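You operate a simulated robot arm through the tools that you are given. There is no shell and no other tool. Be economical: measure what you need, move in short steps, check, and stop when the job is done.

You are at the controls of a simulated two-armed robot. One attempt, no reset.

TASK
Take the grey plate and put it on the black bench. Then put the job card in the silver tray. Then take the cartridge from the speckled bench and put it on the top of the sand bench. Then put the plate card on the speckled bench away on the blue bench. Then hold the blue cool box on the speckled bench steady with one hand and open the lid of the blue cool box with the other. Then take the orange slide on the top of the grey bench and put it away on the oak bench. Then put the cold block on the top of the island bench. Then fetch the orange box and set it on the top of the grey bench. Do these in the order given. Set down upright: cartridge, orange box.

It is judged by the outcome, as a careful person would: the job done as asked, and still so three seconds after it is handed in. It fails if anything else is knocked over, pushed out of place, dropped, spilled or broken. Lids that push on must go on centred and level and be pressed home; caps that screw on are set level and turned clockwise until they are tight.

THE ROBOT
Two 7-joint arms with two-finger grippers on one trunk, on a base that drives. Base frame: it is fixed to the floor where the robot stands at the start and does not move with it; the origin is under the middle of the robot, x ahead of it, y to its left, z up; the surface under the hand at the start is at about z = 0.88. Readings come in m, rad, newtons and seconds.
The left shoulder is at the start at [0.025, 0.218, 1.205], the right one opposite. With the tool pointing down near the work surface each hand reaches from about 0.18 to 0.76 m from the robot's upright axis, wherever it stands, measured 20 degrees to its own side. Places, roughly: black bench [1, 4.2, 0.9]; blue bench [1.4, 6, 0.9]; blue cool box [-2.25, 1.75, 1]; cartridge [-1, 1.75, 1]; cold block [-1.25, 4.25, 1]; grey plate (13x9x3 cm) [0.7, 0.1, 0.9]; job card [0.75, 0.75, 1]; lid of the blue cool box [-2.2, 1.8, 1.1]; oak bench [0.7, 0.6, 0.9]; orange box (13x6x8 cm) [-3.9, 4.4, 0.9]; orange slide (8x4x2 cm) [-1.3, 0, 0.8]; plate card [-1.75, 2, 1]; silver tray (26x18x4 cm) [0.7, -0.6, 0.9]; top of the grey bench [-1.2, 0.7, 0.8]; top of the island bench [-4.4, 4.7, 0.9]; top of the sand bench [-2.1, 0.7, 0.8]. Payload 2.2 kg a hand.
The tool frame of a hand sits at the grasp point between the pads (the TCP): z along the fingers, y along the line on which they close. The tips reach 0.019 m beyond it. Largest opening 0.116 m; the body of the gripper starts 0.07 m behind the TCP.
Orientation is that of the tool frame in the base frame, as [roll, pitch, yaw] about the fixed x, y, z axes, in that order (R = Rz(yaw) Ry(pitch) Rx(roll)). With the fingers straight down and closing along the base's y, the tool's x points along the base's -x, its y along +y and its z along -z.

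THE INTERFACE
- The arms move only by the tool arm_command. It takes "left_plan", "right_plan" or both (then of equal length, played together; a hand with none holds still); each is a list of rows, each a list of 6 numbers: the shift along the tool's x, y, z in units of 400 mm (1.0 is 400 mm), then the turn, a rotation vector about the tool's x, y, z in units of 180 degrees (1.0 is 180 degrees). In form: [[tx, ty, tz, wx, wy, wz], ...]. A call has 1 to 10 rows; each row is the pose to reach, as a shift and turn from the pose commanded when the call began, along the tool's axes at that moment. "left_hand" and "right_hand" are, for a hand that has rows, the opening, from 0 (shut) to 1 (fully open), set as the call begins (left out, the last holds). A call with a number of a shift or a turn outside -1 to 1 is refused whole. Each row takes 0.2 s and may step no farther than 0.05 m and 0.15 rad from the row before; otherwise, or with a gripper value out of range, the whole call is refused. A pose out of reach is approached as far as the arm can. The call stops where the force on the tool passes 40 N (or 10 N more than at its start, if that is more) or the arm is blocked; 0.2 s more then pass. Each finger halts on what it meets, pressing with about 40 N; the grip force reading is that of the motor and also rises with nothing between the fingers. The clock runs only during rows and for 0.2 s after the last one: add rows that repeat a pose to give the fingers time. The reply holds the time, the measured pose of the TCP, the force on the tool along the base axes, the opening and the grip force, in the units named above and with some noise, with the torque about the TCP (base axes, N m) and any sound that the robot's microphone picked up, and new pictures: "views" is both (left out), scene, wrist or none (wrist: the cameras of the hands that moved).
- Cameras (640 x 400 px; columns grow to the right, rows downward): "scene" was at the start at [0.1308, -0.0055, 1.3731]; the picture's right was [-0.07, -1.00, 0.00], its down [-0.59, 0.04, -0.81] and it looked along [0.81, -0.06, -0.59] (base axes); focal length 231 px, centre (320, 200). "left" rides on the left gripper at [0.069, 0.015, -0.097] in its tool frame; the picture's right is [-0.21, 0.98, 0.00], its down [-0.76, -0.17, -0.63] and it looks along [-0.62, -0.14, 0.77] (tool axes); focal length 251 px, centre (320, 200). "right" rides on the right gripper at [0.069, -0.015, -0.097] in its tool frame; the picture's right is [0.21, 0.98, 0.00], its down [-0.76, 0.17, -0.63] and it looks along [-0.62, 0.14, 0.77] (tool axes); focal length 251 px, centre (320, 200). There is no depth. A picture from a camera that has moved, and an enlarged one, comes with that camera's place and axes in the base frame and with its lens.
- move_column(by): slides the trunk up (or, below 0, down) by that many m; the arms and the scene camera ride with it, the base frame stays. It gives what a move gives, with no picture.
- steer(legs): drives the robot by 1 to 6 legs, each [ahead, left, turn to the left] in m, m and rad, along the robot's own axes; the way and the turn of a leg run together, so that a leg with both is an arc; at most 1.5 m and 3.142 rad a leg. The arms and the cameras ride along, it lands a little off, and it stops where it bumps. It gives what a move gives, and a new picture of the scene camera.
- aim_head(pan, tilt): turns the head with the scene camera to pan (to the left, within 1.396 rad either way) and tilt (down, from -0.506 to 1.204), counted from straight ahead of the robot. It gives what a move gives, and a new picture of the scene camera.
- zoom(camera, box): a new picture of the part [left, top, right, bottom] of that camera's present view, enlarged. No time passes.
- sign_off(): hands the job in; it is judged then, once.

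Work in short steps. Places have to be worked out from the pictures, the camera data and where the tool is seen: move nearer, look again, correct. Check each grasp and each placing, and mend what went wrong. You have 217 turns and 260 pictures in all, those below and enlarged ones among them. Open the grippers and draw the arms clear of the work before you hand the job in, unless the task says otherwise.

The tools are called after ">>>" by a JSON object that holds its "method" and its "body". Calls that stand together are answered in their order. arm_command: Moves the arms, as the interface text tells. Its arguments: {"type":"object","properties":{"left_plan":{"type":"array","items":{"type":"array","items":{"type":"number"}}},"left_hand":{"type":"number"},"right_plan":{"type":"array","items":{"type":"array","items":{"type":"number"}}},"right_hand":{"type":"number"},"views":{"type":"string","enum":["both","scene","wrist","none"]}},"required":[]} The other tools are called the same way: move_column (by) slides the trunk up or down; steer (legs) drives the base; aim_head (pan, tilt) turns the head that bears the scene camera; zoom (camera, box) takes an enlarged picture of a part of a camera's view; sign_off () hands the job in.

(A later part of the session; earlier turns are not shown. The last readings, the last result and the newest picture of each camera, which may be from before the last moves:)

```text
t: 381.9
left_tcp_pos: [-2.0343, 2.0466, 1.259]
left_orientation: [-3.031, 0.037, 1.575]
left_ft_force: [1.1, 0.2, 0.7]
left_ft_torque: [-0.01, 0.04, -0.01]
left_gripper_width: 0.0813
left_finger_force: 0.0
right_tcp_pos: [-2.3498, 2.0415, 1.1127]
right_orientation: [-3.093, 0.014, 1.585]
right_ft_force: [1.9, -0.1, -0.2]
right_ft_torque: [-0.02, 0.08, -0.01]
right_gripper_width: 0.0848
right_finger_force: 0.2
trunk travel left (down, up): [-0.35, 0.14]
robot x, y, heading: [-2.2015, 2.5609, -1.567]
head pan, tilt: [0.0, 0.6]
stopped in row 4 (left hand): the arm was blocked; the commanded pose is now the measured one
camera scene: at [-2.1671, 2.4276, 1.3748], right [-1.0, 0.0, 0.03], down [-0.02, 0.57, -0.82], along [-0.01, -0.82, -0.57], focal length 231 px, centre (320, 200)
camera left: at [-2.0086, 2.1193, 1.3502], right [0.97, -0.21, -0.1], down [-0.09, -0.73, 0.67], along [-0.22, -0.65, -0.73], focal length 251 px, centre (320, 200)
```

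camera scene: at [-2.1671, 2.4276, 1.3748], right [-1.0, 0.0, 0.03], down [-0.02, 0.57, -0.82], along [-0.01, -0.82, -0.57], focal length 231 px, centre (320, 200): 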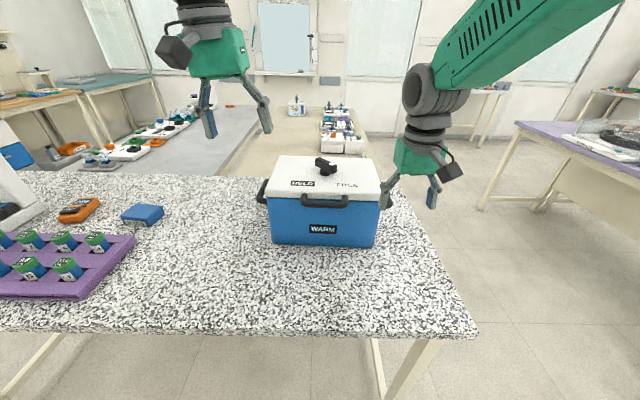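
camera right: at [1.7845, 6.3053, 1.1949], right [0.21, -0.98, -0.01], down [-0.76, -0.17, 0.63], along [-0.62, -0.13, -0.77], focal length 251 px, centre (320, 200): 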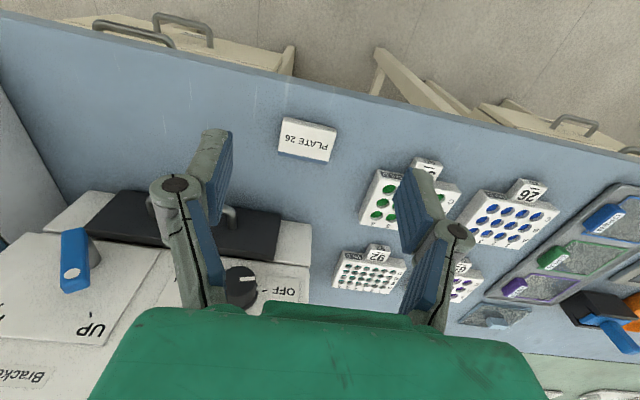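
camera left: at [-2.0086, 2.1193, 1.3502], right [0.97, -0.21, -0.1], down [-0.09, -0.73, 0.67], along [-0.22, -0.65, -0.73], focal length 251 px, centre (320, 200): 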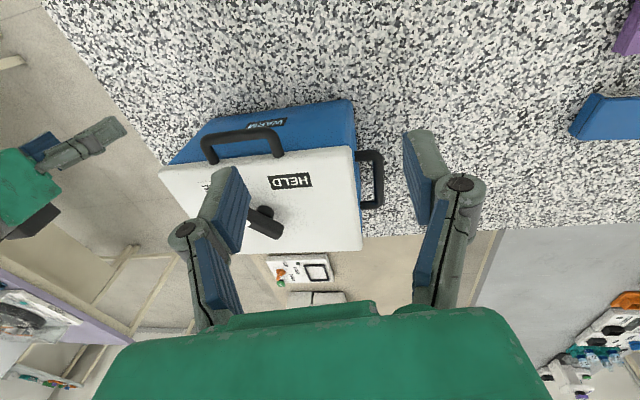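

The trunk is still swaying. Raise the right hand clear and hold still two seconds to let it settle.

>>> {"method": "arm_command", "body": {"right_plan": [[0.05, 0, -0.05, 0, 0, 0], [0.1, 0, -0.1, 0, 0, 0], [0.1, 0, -0.15, 0, 0, 0], [0.1, 0, -0.15, 0, 0, 0], [0.1, 0, -0.15, 0, 0, 0], [0.1, 0, -0.15, 0, 0, 0], [0.1, 0, -0.15, 0, 0, 0], [0.1, 0, -0.15, 0, 0, 0], [0.1, 0, -0.15, 0, 0, 0], [0.1, 0, -0.15, 0, 0, 0]], "views": "none"}}

>>> {"method": "arm_command", "body": {"right_plan": [[0, 0, 0, 0, 0, 0], [0, 0, 0, 0, 0, 0], [0, 0, 0, 0, 0, 0], [0, 0, 0, 0, 0, 0], [0, 0, 0, 0, 0, 0], [0, 0, 0, 0, 0, 0]], "views": "none"}}

```text
t: 384.2
left_tcp_pos: [-2.0283, 2.0506, 1.2602]
left_orientation: [-3.021, 0.04, 1.573]
left_ft_force: [1.7, 0.0, -0.5]
left_ft_torque: [-0.02, 0.19, -0.01]
left_gripper_width: 0.0812
left_finger_force: 0.1
right_tcp_pos: [-2.3418, 2.0883, 1.1726]
right_orientation: [-3.083, 0.017, 1.58]
right_ft_force: [1.0, 0.2, -0.8]
right_ft_torque: [-0.04, 0.13, -0.03]
right_gripper_width: 0.0847
right_finger_force: 0.0
trunk travel left (down, up): [-0.35, 0.14]
robot x, y, heading: [-2.207, 2.5616, -1.568]
head pan, tilt: [0.0, 0.6]
stopped in row 10 (right hand): the arm was blocked; the commanded pose is now the measured one
```

```text
t: 385.9
left_tcp_pos: [-2.0934, 2.0545, 1.2662]
left_orientation: [-3.063, 0.043, 1.56]
left_ft_force: [-0.4, 0.4, -0.2]
left_ft_torque: [-0.01, -0.08, -0.04]
left_gripper_width: 0.0812
left_finger_force: 0.1
right_tcp_pos: [-2.4031, 2.091, 1.1689]
right_orientation: [-3.128, 0.018, 1.572]
right_ft_force: [0.0, 0.1, 0.5]
right_ft_torque: [0.0, -0.08, 0.02]
right_gripper_width: 0.0846
right_finger_force: 0.1
trunk travel left (down, up): [-0.35, 0.14]
robot x, y, heading: [-2.2161, 2.5599, -1.572]
head pan, tilt: [0.0, 0.6]
stopped in row 6 (right hand): the arm was blocked; the commanded pose is now the measured one
```

>>> {"method": "arm_command", "body": {"right_plan": [[0, 0, 0, 0, 0, 0], [0, 0, 0, 0, 0, 0], [0, 0, 0, 0, 0, 0], [0, 0, 0, 0, 0, 0], [0, 0, 0, 0, 0, 0], [0, 0, 0, 0, 0, 0], [0, 0, 0, 0, 0, 0], [0, 0, 0, 0, 0, 0], [0, 0, 0, 0, 0, 0], [0, 0, 0, 0, 0, 0]], "views": "none"}}

>>> {"method": "arm_command", "body": {"right_plan": [[0, 0, 0, 0, 0, 0], [0, 0, 0, 0, 0, 0], [0, 0, 0, 0, 0, 0], [0, 0, 0, 0, 0, 0], [0, 0, 0, 0, 0, 0], [0, 0, 0, 0, 0, 0], [0, 0, 0, 0, 0, 0], [0, 0, 0, 0, 0, 0], [0, 0, 0, 0, 0, 0], [0, 0, 0, 0, 0, 0]], "views": "none"}}

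```text
t: 388.2
left_tcp_pos: [-2.0958, 2.058, 1.2676]
left_orientation: [-3.069, 0.045, 1.562]
left_ft_force: [-1.2, 0.3, 0.0]
left_ft_torque: [-0.03, -0.15, -0.02]
left_gripper_width: 0.0812
left_finger_force: 0.1
right_tcp_pos: [-2.4064, 2.0936, 1.1695]
right_orientation: [-3.133, 0.022, 1.572]
right_ft_force: [-1.3, 0.2, 0.3]
right_ft_torque: [0.0, -0.1, -0.02]
right_gripper_width: 0.0847
right_finger_force: 0.1
trunk travel left (down, up): [-0.35, 0.14]
robot x, y, heading: [-2.2141, 2.5612, -1.574]
head pan, tilt: [0.0, 0.6]
stopped in row 10 (right hand): the arm was blocked; the commanded pose is now the measured one
```

```text
t: 390.4
left_tcp_pos: [-2.0577, 2.0558, 1.2646]
left_orientation: [-3.043, 0.046, 1.568]
left_ft_force: [1.0, 0.0, 0.0]
left_ft_torque: [-0.01, 0.07, 0.02]
left_gripper_width: 0.0811
left_finger_force: 0.0
right_tcp_pos: [-2.3691, 2.0921, 1.172]
right_orientation: [-3.108, 0.023, 1.578]
right_ft_force: [0.5, -0.4, 0.3]
right_ft_torque: [0.02, 0.09, 0.01]
right_gripper_width: 0.0846
right_finger_force: 0.1
trunk travel left (down, up): [-0.35, 0.14]
robot x, y, heading: [-2.211, 2.5615, -1.57]
head pan, tilt: [0.0, 0.6]
```

Sway is slowly decaying. Zoom the left wrist view on the lid's knob meanwhile.

>>> {"method": "zoom", "body": {"camera": "left", "box": [130, 80, 410, 280]}}

>>> {"method": "zoom", "body": {"camera": "scene", "box": [250, 130, 410, 260]}}

```text
2.00 times, centred on (270, 180) of left
camera zoom: at [-2.0325, 2.1298, 1.356], right [0.97, -0.22, -0.09], down [-0.1, -0.73, 0.68], along [-0.21, -0.65, -0.73], focal length 503 px, centre (420, 240)
```

zoom: 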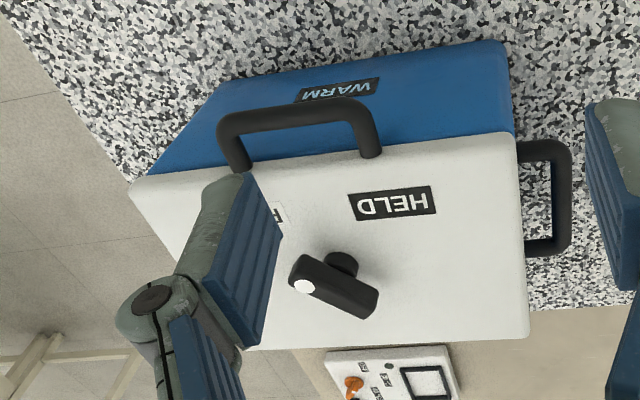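

```text
3.08 times, centred on (330, 195) of scene
camera zoom: at [-2.2132, 2.4283, 1.3754], right [-1.0, 0.0, 0.0], down [0.0, 0.57, -0.82], along [0.0, -0.82, -0.57], focal length 712 px, centre (289, 215)
```

zoom: 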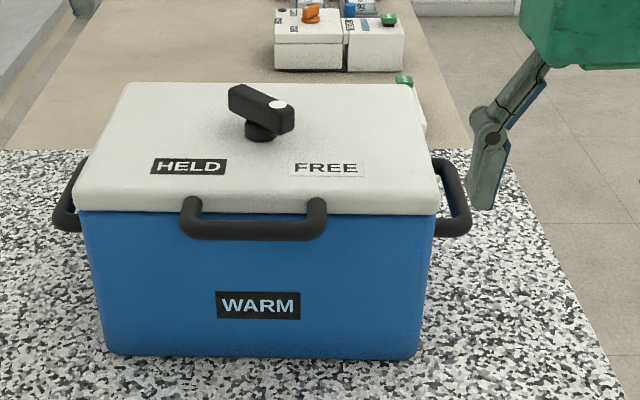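

Knob's dot points to FREE, so the lid should lift by its front bar (bar ≈ (-2.184, 1.988, 1.055), centre stand-off ≈2.5 cm). Turn the left hand so it closes along y while both settle.

>>> {"method": "arm_command", "body": {"left_plan": [[-0.02, -0.03, 0, -0.003, 0.001, -0.046], [-0.04, -0.06, 0, -0.006, 0.003, -0.092], [-0.06, -0.09, 0, -0.009, 0.004, -0.138], [-0.08, -0.12, 0, -0.012, 0.006, -0.184], [-0.1, -0.15, 0, -0.015, 0.007, -0.23], [-0.12, -0.18, 0, -0.018, 0.009, -0.276], [-0.14, -0.21, 0, -0.02, 0.01, -0.322], [-0.16, -0.24, 0, -0.02, 0.01, -0.368], [-0.16, -0.25, 0, -0.02, 0.01, -0.414], [-0.16, -0.25, 0, -0.02, 0.01, -0.46]], "views": "none"}}

>>> {"method": "arm_command", "body": {"left_plan": [[0, 0, 0, 0, 0, -0.02], [0, 0, 0, 0, 0, -0.04], [0, 0, 0, 0, 0, -0.04], [0, 0, 0, 0, 0, -0.04], [0, 0, 0, 0, 0, -0.04], [0, 0, 0, 0, 0, -0.04], [0, 0, 0, 0, 0, -0.04], [0, 0, 0, 0, 0, -0.04], [0, 0, 0, 0, 0, -0.04], [0, 0, 0, 0, 0, -0.04]], "views": "wrist"}}

```text
t: 392.9
left_tcp_pos: [-2.192, 1.9851, 1.31]
left_orientation: [-3.121, -0.105, 3.062]
left_ft_force: [-0.9, -0.2, -0.7]
left_ft_torque: [0.02, -0.15, 0.01]
left_gripper_width: 0.0812
left_finger_force: 0.1
right_tcp_pos: [-2.4381, 2.0948, 1.1649]
right_orientation: [3.125, 0.023, 1.571]
right_ft_force: [-0.2, 0.0, 0.5]
right_ft_torque: [0.01, -0.07, -0.03]
right_gripper_width: 0.0846
right_finger_force: 0.0
trunk travel left (down, up): [-0.35, 0.14]
robot x, y, heading: [-2.217, 2.5609, -1.579]
head pan, tilt: [0.0, 0.6]
stopped in row 10 (left hand): the arm was blocked; the commanded pose is now the measured one
```

```text
t: 395.2
left_tcp_pos: [-2.129, 1.9924, 1.3183]
left_orientation: [-3.124, -0.146, -3.092]
left_ft_force: [0.7, 0.3, -0.2]
left_ft_torque: [-0.03, 0.06, 0.0]
left_gripper_width: 0.0812
left_finger_force: 0.0
right_tcp_pos: [-2.3799, 2.0998, 1.1754]
right_orientation: [-3.117, 0.029, 1.579]
right_ft_force: [-0.9, 0.0, 0.0]
right_ft_torque: [-0.02, 0.0, 0.04]
right_gripper_width: 0.0848
right_finger_force: 0.1
trunk travel left (down, up): [-0.35, 0.14]
robot x, y, heading: [-2.2086, 2.5639, -1.57]
head pan, tilt: [0.0, 0.6]
stopped in row 10 (left hand): the arm was blocked; the commanded pose is now the measured one
camera left: at [-2.1845, 2.0061, 1.4234], right [0.16, 0.99, -0.05], down [0.85, -0.11, 0.52], along [0.5, -0.12, -0.85], focal length 251 px, centre (320, 200)
```

left: 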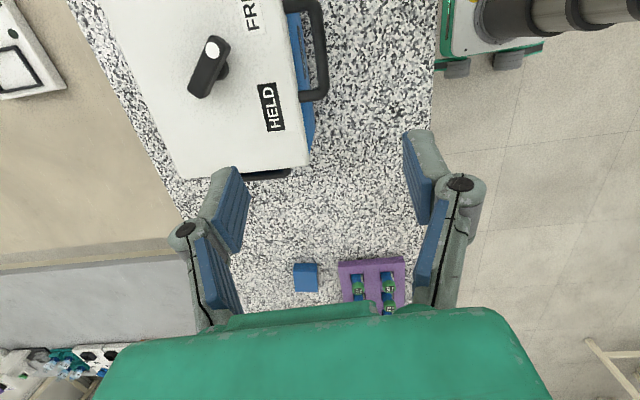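

The whole robot keeps rocking sideways. Lower the trunk 0.1 m to calm it and check the readings.

>>> {"method": "move_column", "body": {"by": -0.08}}

>>> {"method": "move_column", "body": {"by": -0.02}}

```text
t: 396.4
left_tcp_pos: [-2.1671, 1.9907, 1.2322]
left_orientation: [-3.129, -0.116, -3.096]
left_ft_force: [-1.3, 0.1, -2.2]
left_ft_torque: [-0.01, -0.06, -0.01]
left_gripper_width: 0.0814
left_finger_force: 0.1
right_tcp_pos: [-2.4095, 2.0997, 1.0907]
right_orientation: [-3.139, 0.029, 1.576]
right_ft_force: [-0.4, 1.0, -0.1]
right_ft_torque: [0.02, 0.01, 0.01]
right_gripper_width: 0.0849
right_finger_force: 0.0
trunk travel left (down, up): [-0.27, 0.22]
robot x, y, heading: [-2.2179, 2.5618, -1.571]
head pan, tilt: [0.0, 0.6]
```

```text
t: 397.1
left_tcp_pos: [-2.1458, 1.9914, 1.2166]
left_orientation: [-3.126, -0.136, -3.093]
left_ft_force: [0.2, 0.0, -0.3]
left_ft_torque: [0.0, 0.03, -0.01]
left_gripper_width: 0.0812
left_finger_force: 0.1
right_tcp_pos: [-2.3938, 2.099, 1.0738]
right_orientation: [-3.127, 0.027, 1.578]
right_ft_force: [-0.4, 0.0, 1.6]
right_ft_torque: [-0.06, -0.01, 0.02]
right_gripper_width: 0.0848
right_finger_force: 0.0
trunk travel left (down, up): [-0.25, 0.24]
robot x, y, heading: [-2.21, 2.5609, -1.574]
head pan, tilt: [0.0, 0.6]
```

Rocking is down to about ±1 cm. Level the left hand and bring it over the bar.

>>> {"method": "arm_command", "body": {"left_plan": [[0, 0, 0.02, -0.002, -0.01, 0.005], [0.02, 0, 0.04, -0.004, -0.02, 0.01], [0.04, 0, 0.06, -0.0047, -0.03, 0.0155], [0.05, 0, 0.08, -0.0047, -0.04, 0.0155], [0.05, 0, 0.08, -0.0047, -0.04, 0.0155], [0.05, 0, 0.08, -0.0047, -0.04, 0.0155], [0.05, 0, 0.08, -0.0047, -0.04, 0.0155], [0.05, 0, 0.08, -0.0047, -0.04, 0.0155]], "views": "wrist"}}

```text
t: 399.1
left_tcp_pos: [-2.1485, 1.9812, 1.2083]
left_orientation: [-3.126, -0.064, -3.092]
left_ft_force: [-1.2, 0.4, 1.3]
left_ft_torque: [-0.01, -0.08, 0.01]
left_gripper_width: 0.0813
left_finger_force: 0.1
right_tcp_pos: [-2.4033, 2.1034, 1.0732]
right_orientation: [-3.135, 0.031, 1.578]
right_ft_force: [0.3, 0.3, 0.6]
right_ft_torque: [-0.03, -0.1, 0.02]
right_gripper_width: 0.0846
right_finger_force: 0.0
trunk travel left (down, up): [-0.25, 0.24]
robot x, y, heading: [-2.2155, 2.561, -1.569]
head pan, tilt: [0.0, 0.6]
stopped in row 8 (left hand): the arm was blocked; the commanded pose is now the measured one
camera left: at [-2.211, 1.9947, 1.3096], right [0.16, 0.99, -0.03], down [0.8, -0.12, 0.58], along [0.57, -0.12, -0.81], focal length 251 px, centre (320, 200)
```

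left: 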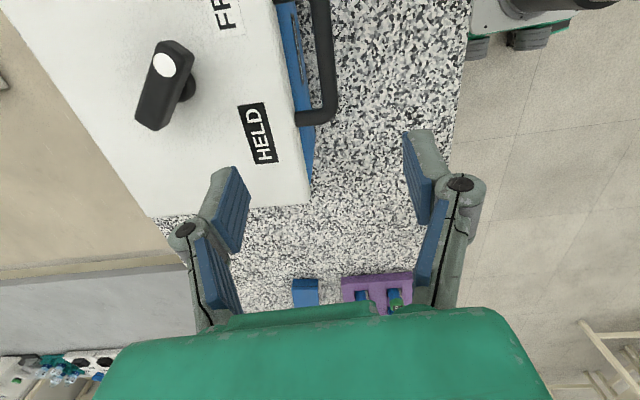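

Check the scene: perhaps the left arm is pressing against something.

>>> {"method": "aim_head", "body": {"pan": 0.25, "tilt": 0.5}}

```text
t: 399.9
left_tcp_pos: [-2.1461, 1.9819, 1.2113]
left_orientation: [-3.127, -0.069, -3.092]
left_ft_force: [0.3, -0.1, 0.5]
left_ft_torque: [-0.05, -0.02, -0.01]
left_gripper_width: 0.0813
left_finger_force: 0.0
right_tcp_pos: [-2.4018, 2.102, 1.0736]
right_orientation: [-3.13, 0.03, 1.577]
right_ft_force: [-0.1, 0.4, 0.0]
right_ft_torque: [0.02, -0.04, 0.02]
right_gripper_width: 0.0847
right_finger_force: 0.1
trunk travel left (down, up): [-0.25, 0.24]
robot x, y, heading: [-2.2108, 2.5629, -1.569]
head pan, tilt: [0.25, 0.499]
camera scene: at [-2.1954, 2.4284, 1.2846], right [-0.97, -0.25, 0.0], down [-0.11, 0.47, -0.88], along [0.22, -0.85, -0.48], focal length 231 px, centre (320, 200)
```

scene: 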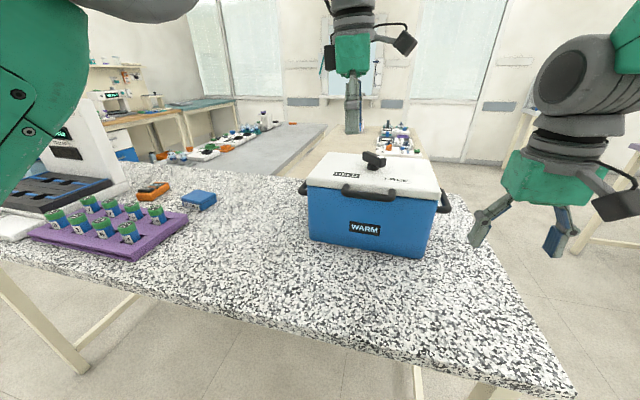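

Steady now. Continue: lower the left hand toward the bar while finishing the levelling.

>>> {"method": "arm_command", "body": {"left_plan": [[0.02, 0.01, 0.06, -0.003, -0.01, 0.005], [0.04, 0.02, 0.12, -0.0047, -0.02, 0.01], [0.06, 0.02, 0.17, -0.0047, -0.02, 0.0155], [0.06, 0.02, 0.21, -0.0047, -0.02, 0.0155], [0.06, 0.02, 0.21, -0.0047, -0.02, 0.0155]], "views": "wrist"}}

```text
t: 401.3
left_tcp_pos: [-2.1361, 1.9795, 1.1434]
left_orientation: [-3.139, -0.075, -3.088]
left_ft_force: [0.5, 0.0, 0.9]
left_ft_torque: [0.01, 0.01, 0.01]
left_gripper_width: 0.0813
left_finger_force: 0.1
right_tcp_pos: [-2.3924, 2.1071, 1.076]
right_orientation: [-3.128, 0.035, 1.578]
right_ft_force: [0.9, -0.7, -0.7]
right_ft_torque: [-0.01, 0.0, -0.01]
right_gripper_width: 0.0847
right_finger_force: 0.0
trunk travel left (down, up): [-0.25, 0.24]
robot x, y, heading: [-2.2091, 2.5647, -1.57]
head pan, tilt: [0.25, 0.499]
stopped in row 5 (left hand): the arm was blocked; the commanded pose is now the measured one
camera left: at [-2.199, 1.9911, 1.2444], right [0.16, 0.99, -0.02], down [0.81, -0.12, 0.58], along [0.57, -0.11, -0.82], focal length 251 px, centre (320, 200)
```

left: 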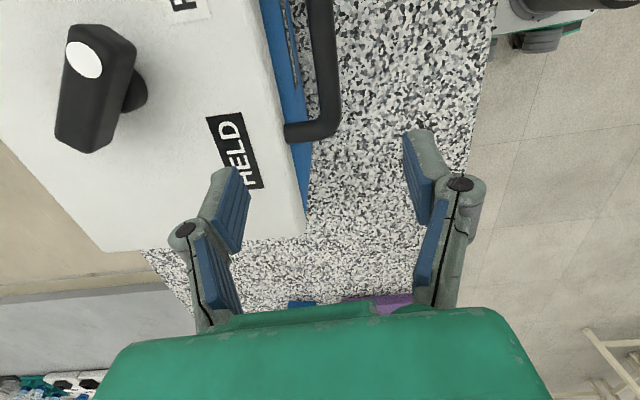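

A wrist/elbow limit stops further inward motion. Raise a bit and shift the base 0.1 m west so the bar lies more on the left arm's side.

>>> {"method": "arm_command", "body": {"left_plan": [[0, 0, -0.08, 0, 0, 0], [0, 0, -0.15, 0, 0, 0]], "right_plan": [[0.05, 0, -0.05, 0, 0, 0], [0.1, 0, -0.1, 0, 0, 0]], "views": "none"}}

>>> {"method": "steer", "body": {"legs": [[0, -0.09, 0]]}}

```text
t: 401.9
left_tcp_pos: [-2.142, 1.9804, 1.202]
left_orientation: [-3.138, -0.063, -3.095]
left_ft_force: [0.3, -0.6, 0.1]
left_ft_torque: [-0.01, -0.07, 0.0]
left_gripper_width: 0.081
left_finger_force: 0.0
right_tcp_pos: [-2.3974, 2.1482, 1.1133]
right_orientation: [-3.13, 0.035, 1.578]
right_ft_force: [0.1, 0.6, -0.3]
right_ft_torque: [0.02, 0.01, 0.03]
right_gripper_width: 0.0845
right_finger_force: 0.1
trunk travel left (down, up): [-0.25, 0.24]
robot x, y, heading: [-2.2137, 2.5639, -1.568]
head pan, tilt: [0.25, 0.499]
```

```text
t: 403.0
left_tcp_pos: [-2.1765, 1.981, 1.2032]
left_orientation: [-3.137, -0.104, -3.09]
left_ft_force: [1.7, 0.1, 1.8]
left_ft_torque: [0.01, 0.2, 0.0]
left_gripper_width: 0.081
left_finger_force: 0.1
right_tcp_pos: [-2.4349, 2.1493, 1.1198]
right_orientation: [-3.089, 0.038, 1.581]
right_ft_force: [2.0, 0.1, 0.2]
right_ft_torque: [-0.03, 0.15, -0.01]
right_gripper_width: 0.0846
right_finger_force: 0.0
trunk travel left (down, up): [-0.25, 0.24]
robot x, y, heading: [-2.2944, 2.5605, -1.569]
head pan, tilt: [0.25, 0.499]
camera scene: at [-2.2386, 2.431, 1.284], right [-0.97, -0.25, 0.02], down [-0.14, 0.46, -0.87], along [0.2, -0.85, -0.48], focal length 231 px, centre (320, 200)
```

scene: 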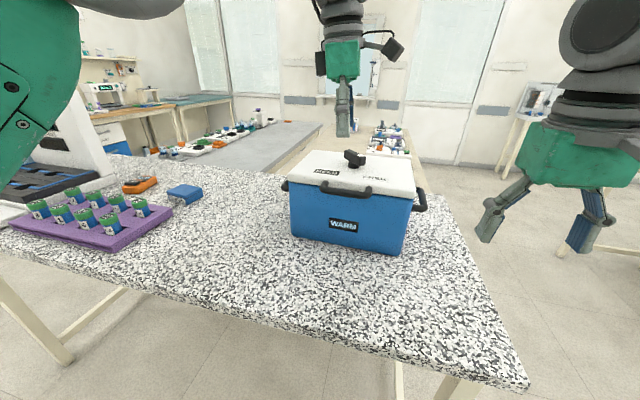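

>>> {"method": "arm_command", "body": {"left_plan": [[0, 0, 0, 0, 0, 0], [0, 0, 0, 0, 0, 0], [0, 0, 0, 0, 0, 0], [0, 0, 0, 0, 0, 0], [0, 0, 0, 0, 0, 0], [0, 0, 0, 0, 0, 0], [0, 0, 0, 0, 0, 0], [0, 0, 0, -0.001, -0.01, 0.005], [0, 0, 0, -0.001, -0.024, 0.01], [0, 0, 0, -0.001, -0.024, 0.0155]], "views": "none"}}

>>> {"method": "arm_command", "body": {"left_plan": [[0, 0, 0, 0, 0, 0], [0, 0, 0, 0, 0, 0], [0, 0, 0, 0, 0, 0], [0, 0, 0, 0, 0, 0], [0, 0, 0, 0, 0, 0], [0, 0, 0, 0, 0, 0], [0, 0, 0, 0, 0, 0], [0, 0, 0, 0, 0, 0], [0, 0, 0, 0, 0, 0], [0, 0, 0, 0, 0, 0]], "views": "wrist"}}

```text
t: 405.4
left_tcp_pos: [-2.2138, 1.982, 1.2059]
left_orientation: [-3.139, -0.003, -3.141]
left_ft_force: [-0.2, -0.4, -0.2]
left_ft_torque: [0.04, 0.06, 0.01]
left_gripper_width: 0.0811
left_finger_force: 0.1
right_tcp_pos: [-2.471, 2.1533, 1.1182]
right_orientation: [-3.117, 0.039, 1.578]
right_ft_force: [0.1, -0.4, 0.2]
right_ft_torque: [0.02, 0.02, -0.01]
right_gripper_width: 0.0847
right_finger_force: 0.0
trunk travel left (down, up): [-0.25, 0.24]
robot x, y, heading: [-2.2998, 2.5627, -1.573]
head pan, tilt: [0.25, 0.499]
stopped in row 10 (left hand): the arm was blocked; the commanded pose is now the measured one
```

```text
t: 407.6
left_tcp_pos: [-2.216, 1.9823, 1.2098]
left_orientation: [-3.134, -0.009, -3.136]
left_ft_force: [-0.1, -0.7, -0.1]
left_ft_torque: [0.04, 0.01, 0.01]
left_gripper_width: 0.081
left_finger_force: 0.1
right_tcp_pos: [-2.4799, 2.1533, 1.1176]
right_orientation: [-3.122, 0.039, 1.577]
right_ft_force: [0.0, -0.1, 0.0]
right_ft_torque: [0.01, -0.07, -0.01]
right_gripper_width: 0.0846
right_finger_force: 0.0
trunk travel left (down, up): [-0.25, 0.24]
robot x, y, heading: [-2.3023, 2.56, -1.572]
head pan, tilt: [0.25, 0.499]
camera left: at [-2.2846, 1.9969, 1.3063], right [0.21, 0.98, -0.01], down [0.76, -0.16, 0.63], along [0.61, -0.14, -0.78], focal length 251 px, centre (320, 200)
```

left: 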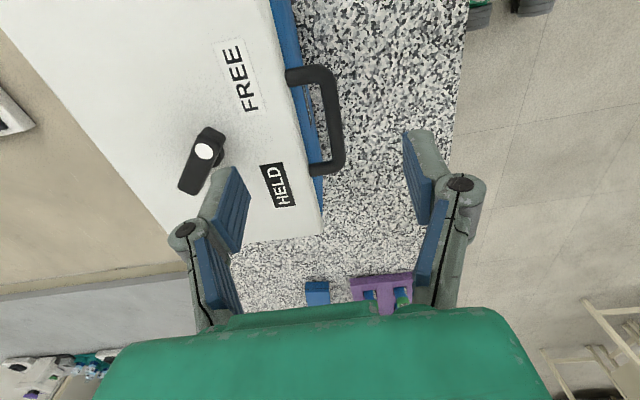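

Steady and level. Bar centre ≈ (-2.187, 1.992, 1.056), gap to lid ≈3 cm. Narrow the opening to ~36 mm and lower to just above it.

>>> {"method": "arm_command", "body": {"left_plan": [[-0.03, 0.01, 0.05, 0, 0, 0], [-0.06, 0.025, 0.12, 0, 0, 0], [-0.0725, 0.025, 0.2, 0, 0, 0], [-0.0725, 0.025, 0.25, 0, 0, 0], [-0.0725, 0.025, 0.25, 0, 0, 0]], "left_hand": 0.31, "views": "wrist"}}

```text
t: 408.8
left_tcp_pos: [-2.1923, 1.9933, 1.1014]
left_orientation: [3.141, 0.009, 3.14]
left_ft_force: [-0.9, 0.6, -0.4]
left_ft_torque: [0.03, -0.04, -0.01]
left_gripper_width: 0.0359
left_finger_force: 0.0
right_tcp_pos: [-2.4782, 2.1525, 1.1184]
right_orientation: [-3.122, 0.041, 1.575]
right_ft_force: [-0.4, -0.7, -0.6]
right_ft_torque: [0.01, -0.04, -0.02]
right_gripper_width: 0.0848
right_finger_force: 0.1
trunk travel left (down, up): [-0.25, 0.24]
robot x, y, heading: [-2.3, 2.5617, -1.572]
head pan, tilt: [0.25, 0.499]
camera left: at [-2.2621, 2.0084, 1.1974], right [0.22, 0.98, 0.0], down [0.75, -0.17, 0.64], along [0.62, -0.14, -0.77], focal length 251 px, centre (320, 200)
```

left: 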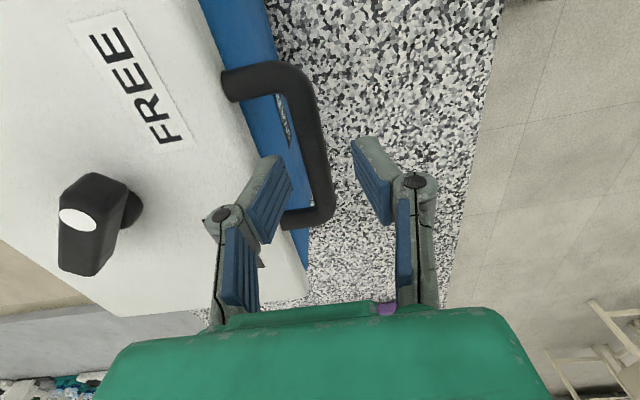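

Bar's centre is at y≈1.989. Narrow to 28 mm and lower over the bar.

>>> {"method": "arm_command", "body": {"left_plan": [[0, -0.008, 0, 0, 0, 0], [0, -0.008, 0.04, 0, 0, 0], [0, -0.008, 0.08, 0, 0, 0], [0, -0.008, 0.11, 0, 0, 0]], "left_hand": 0.24, "views": "wrist"}}

```text
t: 409.8
left_tcp_pos: [-2.1689, 1.9865, 1.0671]
left_orientation: [-3.132, -0.023, -3.129]
left_ft_force: [0.1, -0.1, -0.1]
left_ft_torque: [-0.02, 0.03, -0.01]
left_gripper_width: 0.0279
left_finger_force: 0.1
right_tcp_pos: [-2.4587, 2.1529, 1.1202]
right_orientation: [-3.109, 0.04, 1.58]
right_ft_force: [0.7, 0.4, 0.5]
right_ft_torque: [-0.01, 0.07, 0.01]
right_gripper_width: 0.0847
right_finger_force: 0.2
trunk travel left (down, up): [-0.25, 0.24]
robot x, y, heading: [-2.2956, 2.5639, -1.574]
head pan, tilt: [0.25, 0.499]
camera left: at [-2.2355, 2.0019, 1.1648], right [0.2, 0.98, -0.02], down [0.77, -0.15, 0.62], along [0.6, -0.14, -0.79], focal length 251 px, centre (320, 200)
```

left: 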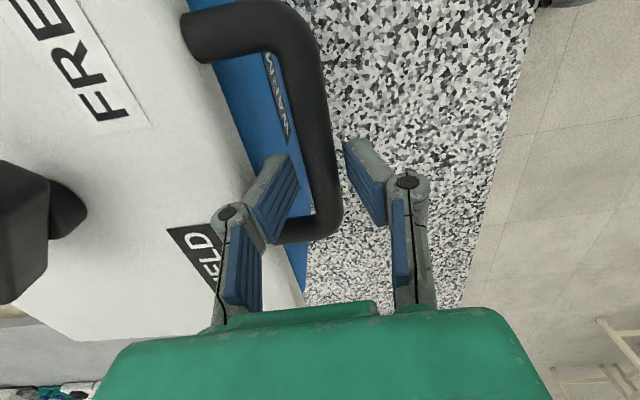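

Bar lies between the fingers. Lower another ~1 cm, shift slightly west and close.

>>> {"method": "arm_command", "body": {"left_plan": [[0.03, 0, 0.01, 0, 0, 0], [0.045, 0, 0.025, 0, 0, 0], [0.045, 0, 0.03, 0, 0, 0]], "views": "none"}}

>>> {"method": "arm_command", "body": {"left_plan": [[0, 0, 0, 0, 0, 0], [0, 0, 0, 0, 0, 0], [0, 0, 0, 0, 0, 0]], "left_hand": 0, "views": "both"}}

```text
t: 410.6
left_tcp_pos: [-2.1885, 1.9834, 1.0642]
left_orientation: [-3.123, -0.042, -3.115]
left_ft_force: [-2.9, 4.0, 2.1]
left_ft_torque: [-0.03, 0.1, -0.17]
left_gripper_width: 0.0265
left_finger_force: 0.1
right_tcp_pos: [-2.4686, 2.1546, 1.1195]
right_orientation: [-3.116, 0.041, 1.577]
right_ft_force: [-0.1, -0.2, -0.2]
right_ft_torque: [0.0, -0.02, 0.0]
right_gripper_width: 0.0847
right_finger_force: 0.0
trunk travel left (down, up): [-0.25, 0.24]
robot x, y, heading: [-2.2991, 2.5591, -1.574]
head pan, tilt: [0.25, 0.499]
```

```text
t: 411.4
left_tcp_pos: [-2.1901, 1.9831, 1.0624]
left_orientation: [-3.13, -0.043, -3.111]
left_ft_force: [-4.4, 0.2, 7.4]
left_ft_torque: [0.05, -0.33, -0.23]
left_gripper_width: 0.0109
left_finger_force: 37.9
right_tcp_pos: [-2.4737, 2.1523, 1.1176]
right_orientation: [-3.117, 0.04, 1.576]
right_ft_force: [0.7, -0.7, 0.2]
right_ft_torque: [-0.04, -0.01, 0.0]
right_gripper_width: 0.0845
right_finger_force: 0.1
trunk travel left (down, up): [-0.25, 0.24]
robot x, y, heading: [-2.2985, 2.5585, -1.578]
head pan, tilt: [0.25, 0.499]
camera scene: at [-2.2834, 2.428, 1.2847], right [-0.97, -0.24, -0.01], down [-0.11, 0.47, -0.88], along [0.22, -0.85, -0.48], focal length 231 px, centre (320, 200)
camera left: at [-2.2553, 1.996, 1.1614], right [0.18, 0.98, -0.02], down [0.79, -0.13, 0.6], along [0.59, -0.13, -0.8], focal length 251 px, centre (320, 200)
```

scene: 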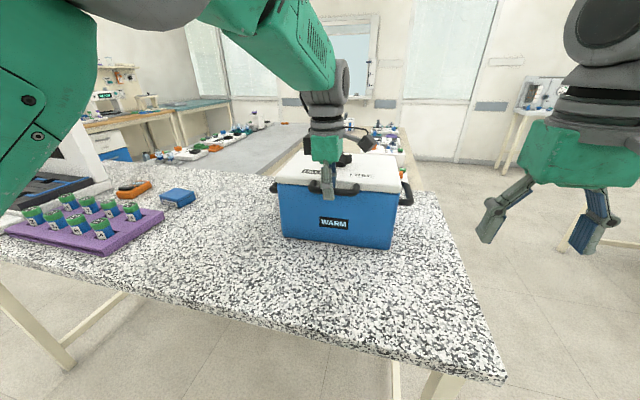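
left: 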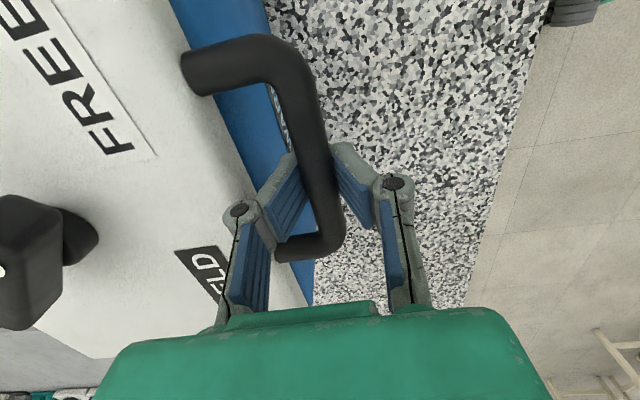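

Bar gripped. Now bring the right hand over the west side handle and look.

>>> {"method": "arm_command", "body": {"right_plan": [[-0.1, 0.03, -0.03, -0.004, 0.004, 0], [-0.2, 0.07, -0.06, -0.0078, 0.008, 0], [-0.3, 0.11, -0.08, -0.0078, 0.0127, 0], [-0.4, 0.16, -0.08, -0.0078, 0.0127, 0], [-0.5, 0.2, -0.08, -0.0078, 0.0127, 0], [-0.58, 0.22, -0.08, -0.0078, 0.0127, 0]], "right_hand": 0.8, "views": "both"}}

```text
t: 412.8
left_tcp_pos: [-2.1854, 1.9795, 1.0555]
left_orientation: [3.14, -0.05, -3.104]
left_ft_force: [-1.6, -4.1, 2.4]
left_ft_torque: [0.07, -0.14, 0.05]
left_gripper_width: 0.0059
left_finger_force: 34.2
right_tcp_pos: [-2.3811, 1.9185, 1.1558]
right_orientation: [-3.139, -0.006, 1.576]
right_ft_force: [0.3, 0.7, 0.3]
right_ft_torque: [-0.01, 0.01, -0.02]
right_gripper_width: 0.0933
right_finger_force: 0.1
trunk travel left (down, up): [-0.25, 0.24]
robot x, y, heading: [-2.3005, 2.5608, -1.57]
head pan, tilt: [0.25, 0.499]
camera scene: at [-2.2765, 2.4243, 1.2841], right [-0.97, -0.24, 0.0], down [-0.12, 0.47, -0.87], along [0.21, -0.85, -0.48], focal length 231 px, centre (320, 200)
camera right: at [-2.3958, 1.9866, 1.2522], right [0.98, 0.22, 0.0], down [0.17, -0.76, 0.63], along [0.14, -0.61, -0.78], focal length 251 px, centre (320, 200)
```

scene: 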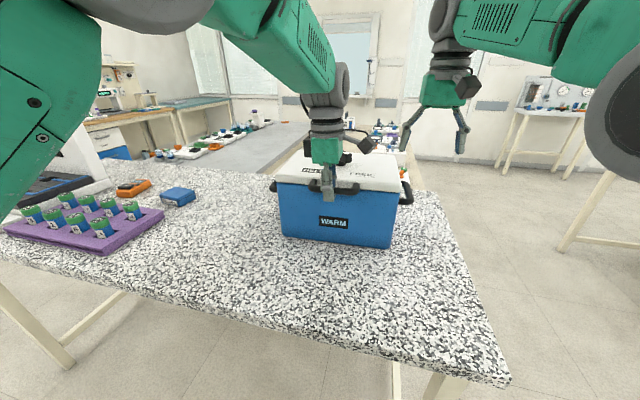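
right: 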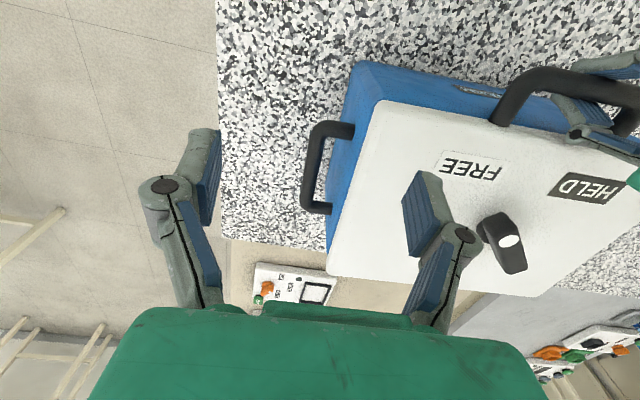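

The left fingers are hooking under the bar, fine. For the right hand I'll lean the palm outward ~25° so it won't block the lid, then view the handle again.

>>> {"method": "arm_command", "body": {"right_plan": [[0, 0, -0.02, -0.035, 0, 0], [0, 0, -0.03, -0.07, 0, 0], [0, 0, -0.03, -0.105, 0, 0], [0, 0, -0.03, -0.14, 0, 0], [0, 0, -0.03, -0.14, 0, 0]], "right_hand": 0.26, "views": "wrist"}}

```text
t: 414.0
left_tcp_pos: [-2.1854, 1.9816, 1.0566]
left_orientation: [-3.14, -0.049, -3.103]
left_ft_force: [1.4, 0.0, -1.3]
left_ft_torque: [0.08, -0.24, 0.24]
left_gripper_width: 0.0061
left_finger_force: 33.4
right_tcp_pos: [-2.3805, 1.9217, 1.1705]
right_orientation: [2.7, 0.001, 1.575]
right_ft_force: [-0.3, 0.5, 0.8]
right_ft_torque: [0.0, 0.02, -0.01]
right_gripper_width: 0.0305
right_finger_force: 0.0
trunk travel left (down, up): [-0.25, 0.24]
robot x, y, heading: [-2.2967, 2.5618, -1.569]
head pan, tilt: [0.25, 0.499]
camera right: at [-2.4363, 1.9896, 1.2499], right [0.88, 0.22, 0.42], down [-0.12, -0.76, 0.64], along [0.46, -0.62, -0.64], focal length 251 px, centre (320, 200)
```

right: 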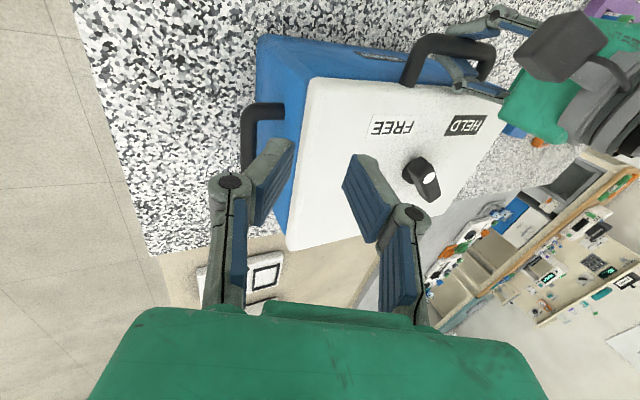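

Move closer above the handle (to z≈1.06) and look again for its height.

>>> {"method": "arm_command", "body": {"right_plan": [[-0.05, -0.03, 0.06, 0, 0, 0], [-0.1, -0.06, 0.12, 0, 0, 0], [-0.15, -0.09, 0.18, 0, 0, 0], [-0.19, -0.126, 0.245, 0, 0, 0], [-0.19, -0.126, 0.245, 0, 0, 0]], "views": "wrist"}}

```text
t: 415.2
left_tcp_pos: [-2.1852, 1.9806, 1.0572]
left_orientation: [-3.14, -0.05, -3.102]
left_ft_force: [0.7, -0.7, -1.5]
left_ft_torque: [0.02, -0.06, 0.1]
left_gripper_width: 0.0059
left_finger_force: 33.2
right_tcp_pos: [-2.3853, 1.8587, 1.059]
right_orientation: [2.701, 0.001, 1.577]
right_ft_force: [0.6, 0.1, 0.6]
right_ft_torque: [-0.03, -0.04, 0.01]
right_gripper_width: 0.0303
right_finger_force: 0.1
right hand out of reach, approached as far as the arm can: row 3, 4, 5
trunk travel left (down, up): [-0.25, 0.24]
robot x, y, heading: [-2.2982, 2.5584, -1.566]
head pan, tilt: [0.25, 0.499]
camera right: at [-2.4402, 1.9259, 1.1381], right [0.88, 0.22, 0.42], down [-0.11, -0.76, 0.64], along [0.46, -0.61, -0.64], focal length 251 px, centre (320, 200)
```

right: 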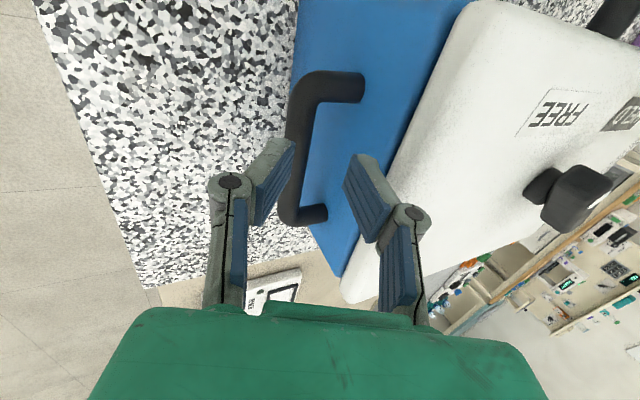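

Handle bar runs y 1.81–1.895 at x≈-2.385, z≈1.02. Centre it between the pads and advance along the tool axis.

>>> {"method": "arm_command", "body": {"right_plan": [[0, -0.02, 0, 0, 0, 0], [0, -0.036, 0.01, 0, 0, 0], [0, -0.036, 0.04, 0, 0, 0], [0, -0.036, 0.07, 0, 0, 0], [0, -0.036, 0.088, 0, 0, 0]], "right_hand": 0.235, "views": "wrist"}}

```text
t: 416.4
left_tcp_pos: [-2.1859, 1.9832, 1.0577]
left_orientation: [-3.139, -0.05, -3.105]
left_ft_force: [0.7, -2.3, -1.0]
left_ft_torque: [0.04, -0.13, 0.09]
left_gripper_width: 0.006
left_finger_force: 32.9
right_tcp_pos: [-2.3829, 1.8595, 1.0197]
right_orientation: [2.701, 0.0, 1.576]
right_ft_force: [-0.4, -0.1, 0.1]
right_ft_torque: [-0.04, 0.0, 0.0]
right_gripper_width: 0.0272
right_finger_force: 0.0
trunk travel left (down, up): [-0.25, 0.24]
robot x, y, heading: [-2.2944, 2.5615, -1.572]
head pan, tilt: [0.25, 0.499]
camera right: at [-2.4378, 1.9275, 1.0994], right [0.88, 0.22, 0.42], down [-0.11, -0.76, 0.64], along [0.46, -0.62, -0.64], focal length 251 px, centre (320, 200)
```

right: 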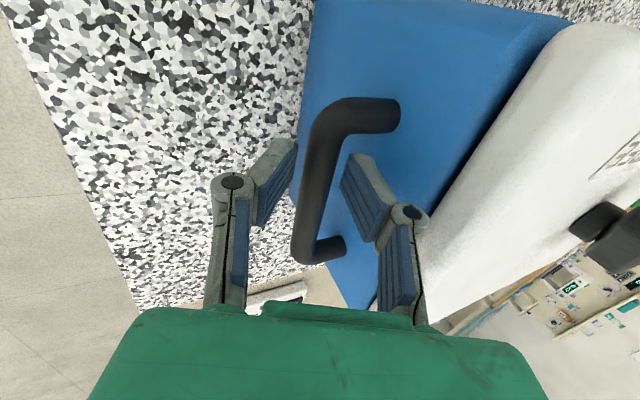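

The bar is between the pads. Close the right hand to hold the box.

>>> {"method": "arm_command", "body": {"right_plan": [[0, 0, 0.012, 0, 0, 0], [0, 0, 0.012, 0, 0, 0], [0, 0, 0.012, 0, 0, 0]], "right_hand": 0, "views": "wrist"}}

```text
t: 417.2
left_tcp_pos: [-2.1821, 1.9849, 1.0602]
left_orientation: [-3.138, -0.051, -3.1]
left_ft_force: [1.6, 1.0, -1.0]
left_ft_torque: [0.03, 0.26, 0.23]
left_gripper_width: 0.006
left_finger_force: 32.3
right_tcp_pos: [-2.3848, 1.8594, 1.0231]
right_orientation: [2.7, 0.014, 1.572]
right_ft_force: [-2.4, 1.5, 4.4]
right_ft_torque: [0.1, 0.0, 0.05]
right_gripper_width: 0.0
right_finger_force: 28.9
trunk travel left (down, up): [-0.25, 0.24]
robot x, y, heading: [-2.3004, 2.5614, -1.575]
head pan, tilt: [0.25, 0.499]
stopped in row 3 (right hand): the force on the tool passed its limit at 41 N (the readings are from after the stop); the commanded pose is now the measured one
camera right: at [-2.4391, 1.9282, 1.1016], right [0.88, 0.22, 0.41], down [-0.12, -0.75, 0.65], along [0.45, -0.63, -0.63], focal length 251 px, centre (320, 200)
```

right: 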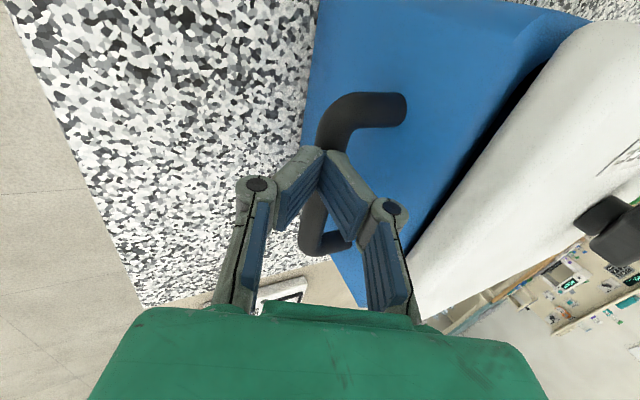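

The pads closed just above the bar. Reopen, advance ~2 cm deeper, and close again.

>>> {"method": "arm_command", "body": {"right_plan": [[0, 0, -0.02, 0, 0, 0], [0, 0, -0.02, 0, 0, 0], [0, 0, 0.0, 0, 0, 0], [0, 0, 0.025, 0, 0, 0], [0, 0, 0.05, 0, 0, 0]], "right_hand": 0.25, "views": "wrist"}}

```text
t: 418.4
left_tcp_pos: [-2.1832, 1.9842, 1.0625]
left_orientation: [-3.132, -0.054, -3.103]
left_ft_force: [2.8, -1.8, -1.3]
left_ft_torque: [0.06, -0.26, 0.31]
left_gripper_width: 0.0059
left_finger_force: 32.2
right_tcp_pos: [-2.3734, 1.8583, 1.0048]
right_orientation: [2.7, 0.014, 1.572]
right_ft_force: [-0.6, -0.4, 0.3]
right_ft_torque: [-0.03, -0.03, -0.04]
right_gripper_width: 0.0289
right_finger_force: 0.0
trunk travel left (down, up): [-0.25, 0.24]
robot x, y, heading: [-2.3017, 2.5605, -1.572]
head pan, tilt: [0.25, 0.499]
camera right: at [-2.4288, 1.9274, 1.0832], right [0.88, 0.22, 0.41], down [-0.12, -0.75, 0.65], along [0.45, -0.63, -0.63], focal length 251 px, centre (320, 200)
```

right: 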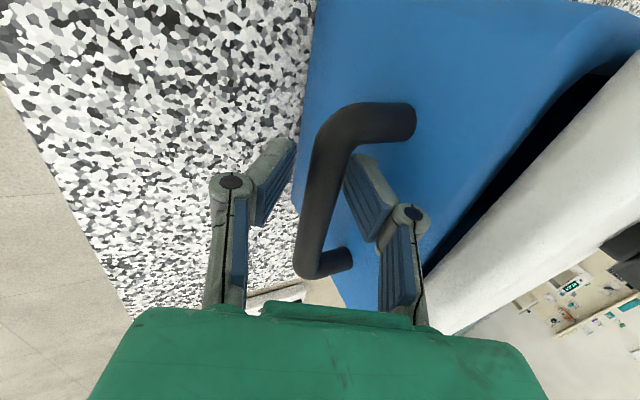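

>>> {"method": "arm_command", "body": {"right_plan": [[0, 0, 0, 0, 0, 0], [0, 0, 0, 0, 0, 0], [0, 0, 0, 0, 0, 0]], "right_hand": 0, "views": "wrist"}}

```text
t: 419.2
left_tcp_pos: [-2.1845, 1.9842, 1.064]
left_orientation: [-3.131, -0.056, -3.104]
left_ft_force: [-7.2, -7.3, -0.8]
left_ft_torque: [0.05, 0.02, 0.14]
left_gripper_width: 0.006
left_finger_force: 32.8
right_tcp_pos: [-2.3741, 1.859, 1.0058]
right_orientation: [2.702, 0.015, 1.573]
right_ft_force: [11.1, 6.4, 2.4]
right_ft_torque: [-0.81, -0.16, 0.79]
right_gripper_width: 0.014
right_finger_force: 39.9
trunk travel left (down, up): [-0.25, 0.24]
robot x, y, heading: [-2.2989, 2.5604, -1.571]
head pan, tilt: [0.25, 0.499]
camera right: at [-2.4281, 1.9282, 1.0836], right [0.88, 0.22, 0.41], down [-0.12, -0.75, 0.65], along [0.45, -0.63, -0.63], focal length 251 px, centre (320, 200)
```

right: 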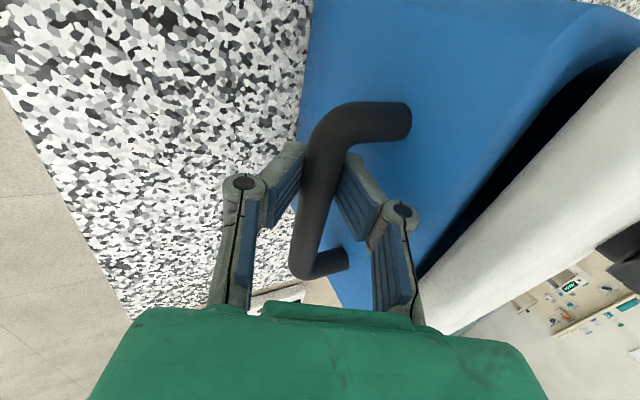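

The right hand now holds the box handle (14 mm, 40 N). Start lifting the lid with the left along the hinge arc (hinge y≈1.76), first ~20°.

>>> {"method": "arm_command", "body": {"left_plan": [[0, -0.002, -0.05, 0.01, 0, 0], [0, -0.009, -0.1, 0.025, 0, 0], [0, -0.02, -0.149, 0.04, 0, 0], [0, -0.035, -0.197, 0.055, 0, 0]], "views": "both"}}

```text
t: 420.2
left_tcp_pos: [-2.1845, 1.9732, 1.1405]
left_orientation: [-2.961, -0.049, -3.11]
left_ft_force: [-27.2, -22.2, -8.5]
left_ft_torque: [0.2, -0.34, 0.51]
left_gripper_width: 0.006
left_finger_force: 30.6
right_tcp_pos: [-2.3713, 1.8611, 1.0072]
right_orientation: [2.695, 0.013, 1.574]
right_ft_force: [27.4, 22.6, 17.2]
right_ft_torque: [-0.5, -0.25, 0.97]
right_gripper_width: 0.0145
right_finger_force: 40.5
trunk travel left (down, up): [-0.25, 0.24]
robot x, y, heading: [-2.3003, 2.5618, -1.574]
head pan, tilt: [0.25, 0.499]
camera scene: at [-2.2774, 2.4272, 1.2846], right [-0.97, -0.24, 0.0], down [-0.12, 0.47, -0.88], along [0.21, -0.85, -0.48], focal length 231 px, centre (320, 200)
camera left: at [-2.2493, 2.0031, 1.2361], right [0.18, 0.97, -0.19], down [0.79, -0.02, 0.61], along [0.59, -0.25, -0.77], focal length 251 px, centre (320, 200)
```

scene: 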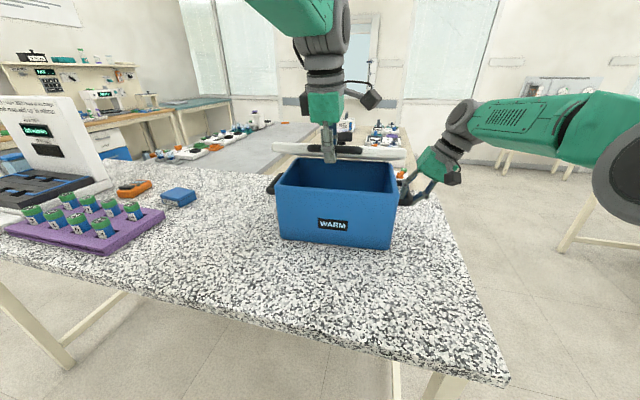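
left: 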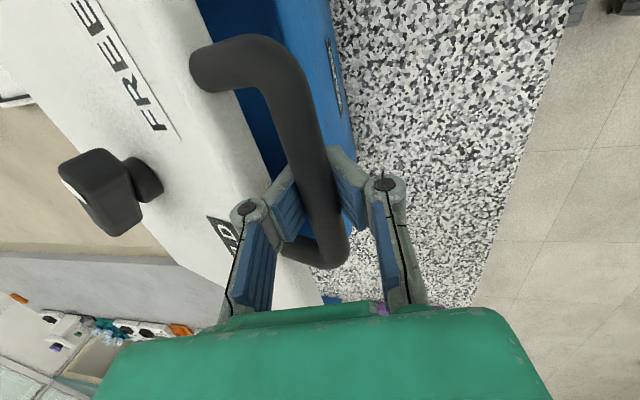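

The lid is opening and the box stays put. Continue the arc, easing the internal forces slightly.

>>> {"method": "arm_command", "body": {"left_plan": [[0.015, -0.035, -0.04, 0.015, 0, 0], [0.025, -0.07, -0.078, 0.03, 0, 0], [0.025, -0.11, -0.114, 0.045, 0, 0], [0.025, -0.153, -0.147, 0.06, 0, 0]], "views": "scene"}}

```text
t: 421.2
left_tcp_pos: [-2.1849, 1.9216, 1.209]
left_orientation: [-2.774, -0.048, -3.105]
left_ft_force: [-3.3, -7.8, -8.2]
left_ft_torque: [0.09, -0.17, 0.08]
left_gripper_width: 0.0059
left_finger_force: 28.5
right_tcp_pos: [-2.3742, 1.8587, 1.0048]
right_orientation: [2.704, 0.015, 1.57]
right_ft_force: [7.5, 5.8, 13.0]
right_ft_torque: [-0.21, -0.08, 0.81]
right_gripper_width: 0.0136
right_finger_force: 39.4
trunk travel left (down, up): [-0.25, 0.24]
robot x, y, heading: [-2.2982, 2.5613, -1.573]
head pan, tilt: [0.25, 0.499]
camera scene: at [-2.2753, 2.4259, 1.2843], right [-0.97, -0.24, 0.0], down [-0.12, 0.47, -0.88], along [0.21, -0.85, -0.48], focal length 231 px, centre (320, 200)
```

scene: 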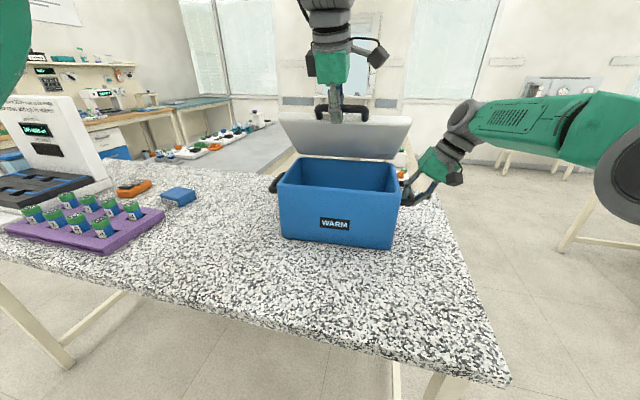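

Lid at ~45°. Continue to about 65°, tilting more for reach.

>>> {"method": "arm_command", "body": {"left_plan": [[0, -0.04, -0.018, 0.016, 0, 0], [0, -0.082, -0.033, 0.032, 0, 0], [0, -0.125, -0.045, 0.048, 0, 0], [0, -0.168, -0.052, 0.064, 0, 0], [0, -0.211, -0.055, 0.08, 0, 0]], "views": "scene"}}

```text
t: 422.4
left_tcp_pos: [-2.1807, 1.8495, 1.2616]
left_orientation: [-2.523, -0.044, -3.105]
left_ft_force: [1.3, -2.7, -5.5]
left_ft_torque: [-0.04, 0.06, -0.15]
left_gripper_width: 0.0059
left_finger_force: 28.6
right_tcp_pos: [-2.3764, 1.8578, 1.0042]
right_orientation: [2.702, 0.011, 1.57]
right_ft_force: [-2.5, -0.2, 2.0]
right_ft_torque: [-0.25, -0.01, 0.64]
right_gripper_width: 0.0124
right_finger_force: 38.9
trunk travel left (down, up): [-0.25, 0.24]
robot x, y, heading: [-2.2971, 2.5609, -1.573]
head pan, tilt: [0.25, 0.499]
camera scene: at [-2.277, 2.4242, 1.2841], right [-0.97, -0.24, 0.0], down [-0.12, 0.47, -0.88], along [0.21, -0.85, -0.48], focal length 231 px, centre (320, 200)
```

scene: 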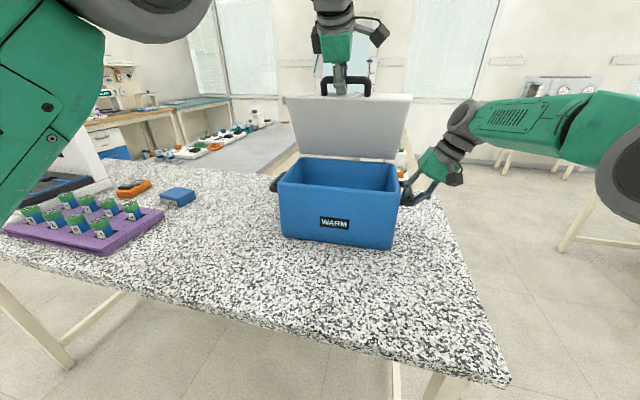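

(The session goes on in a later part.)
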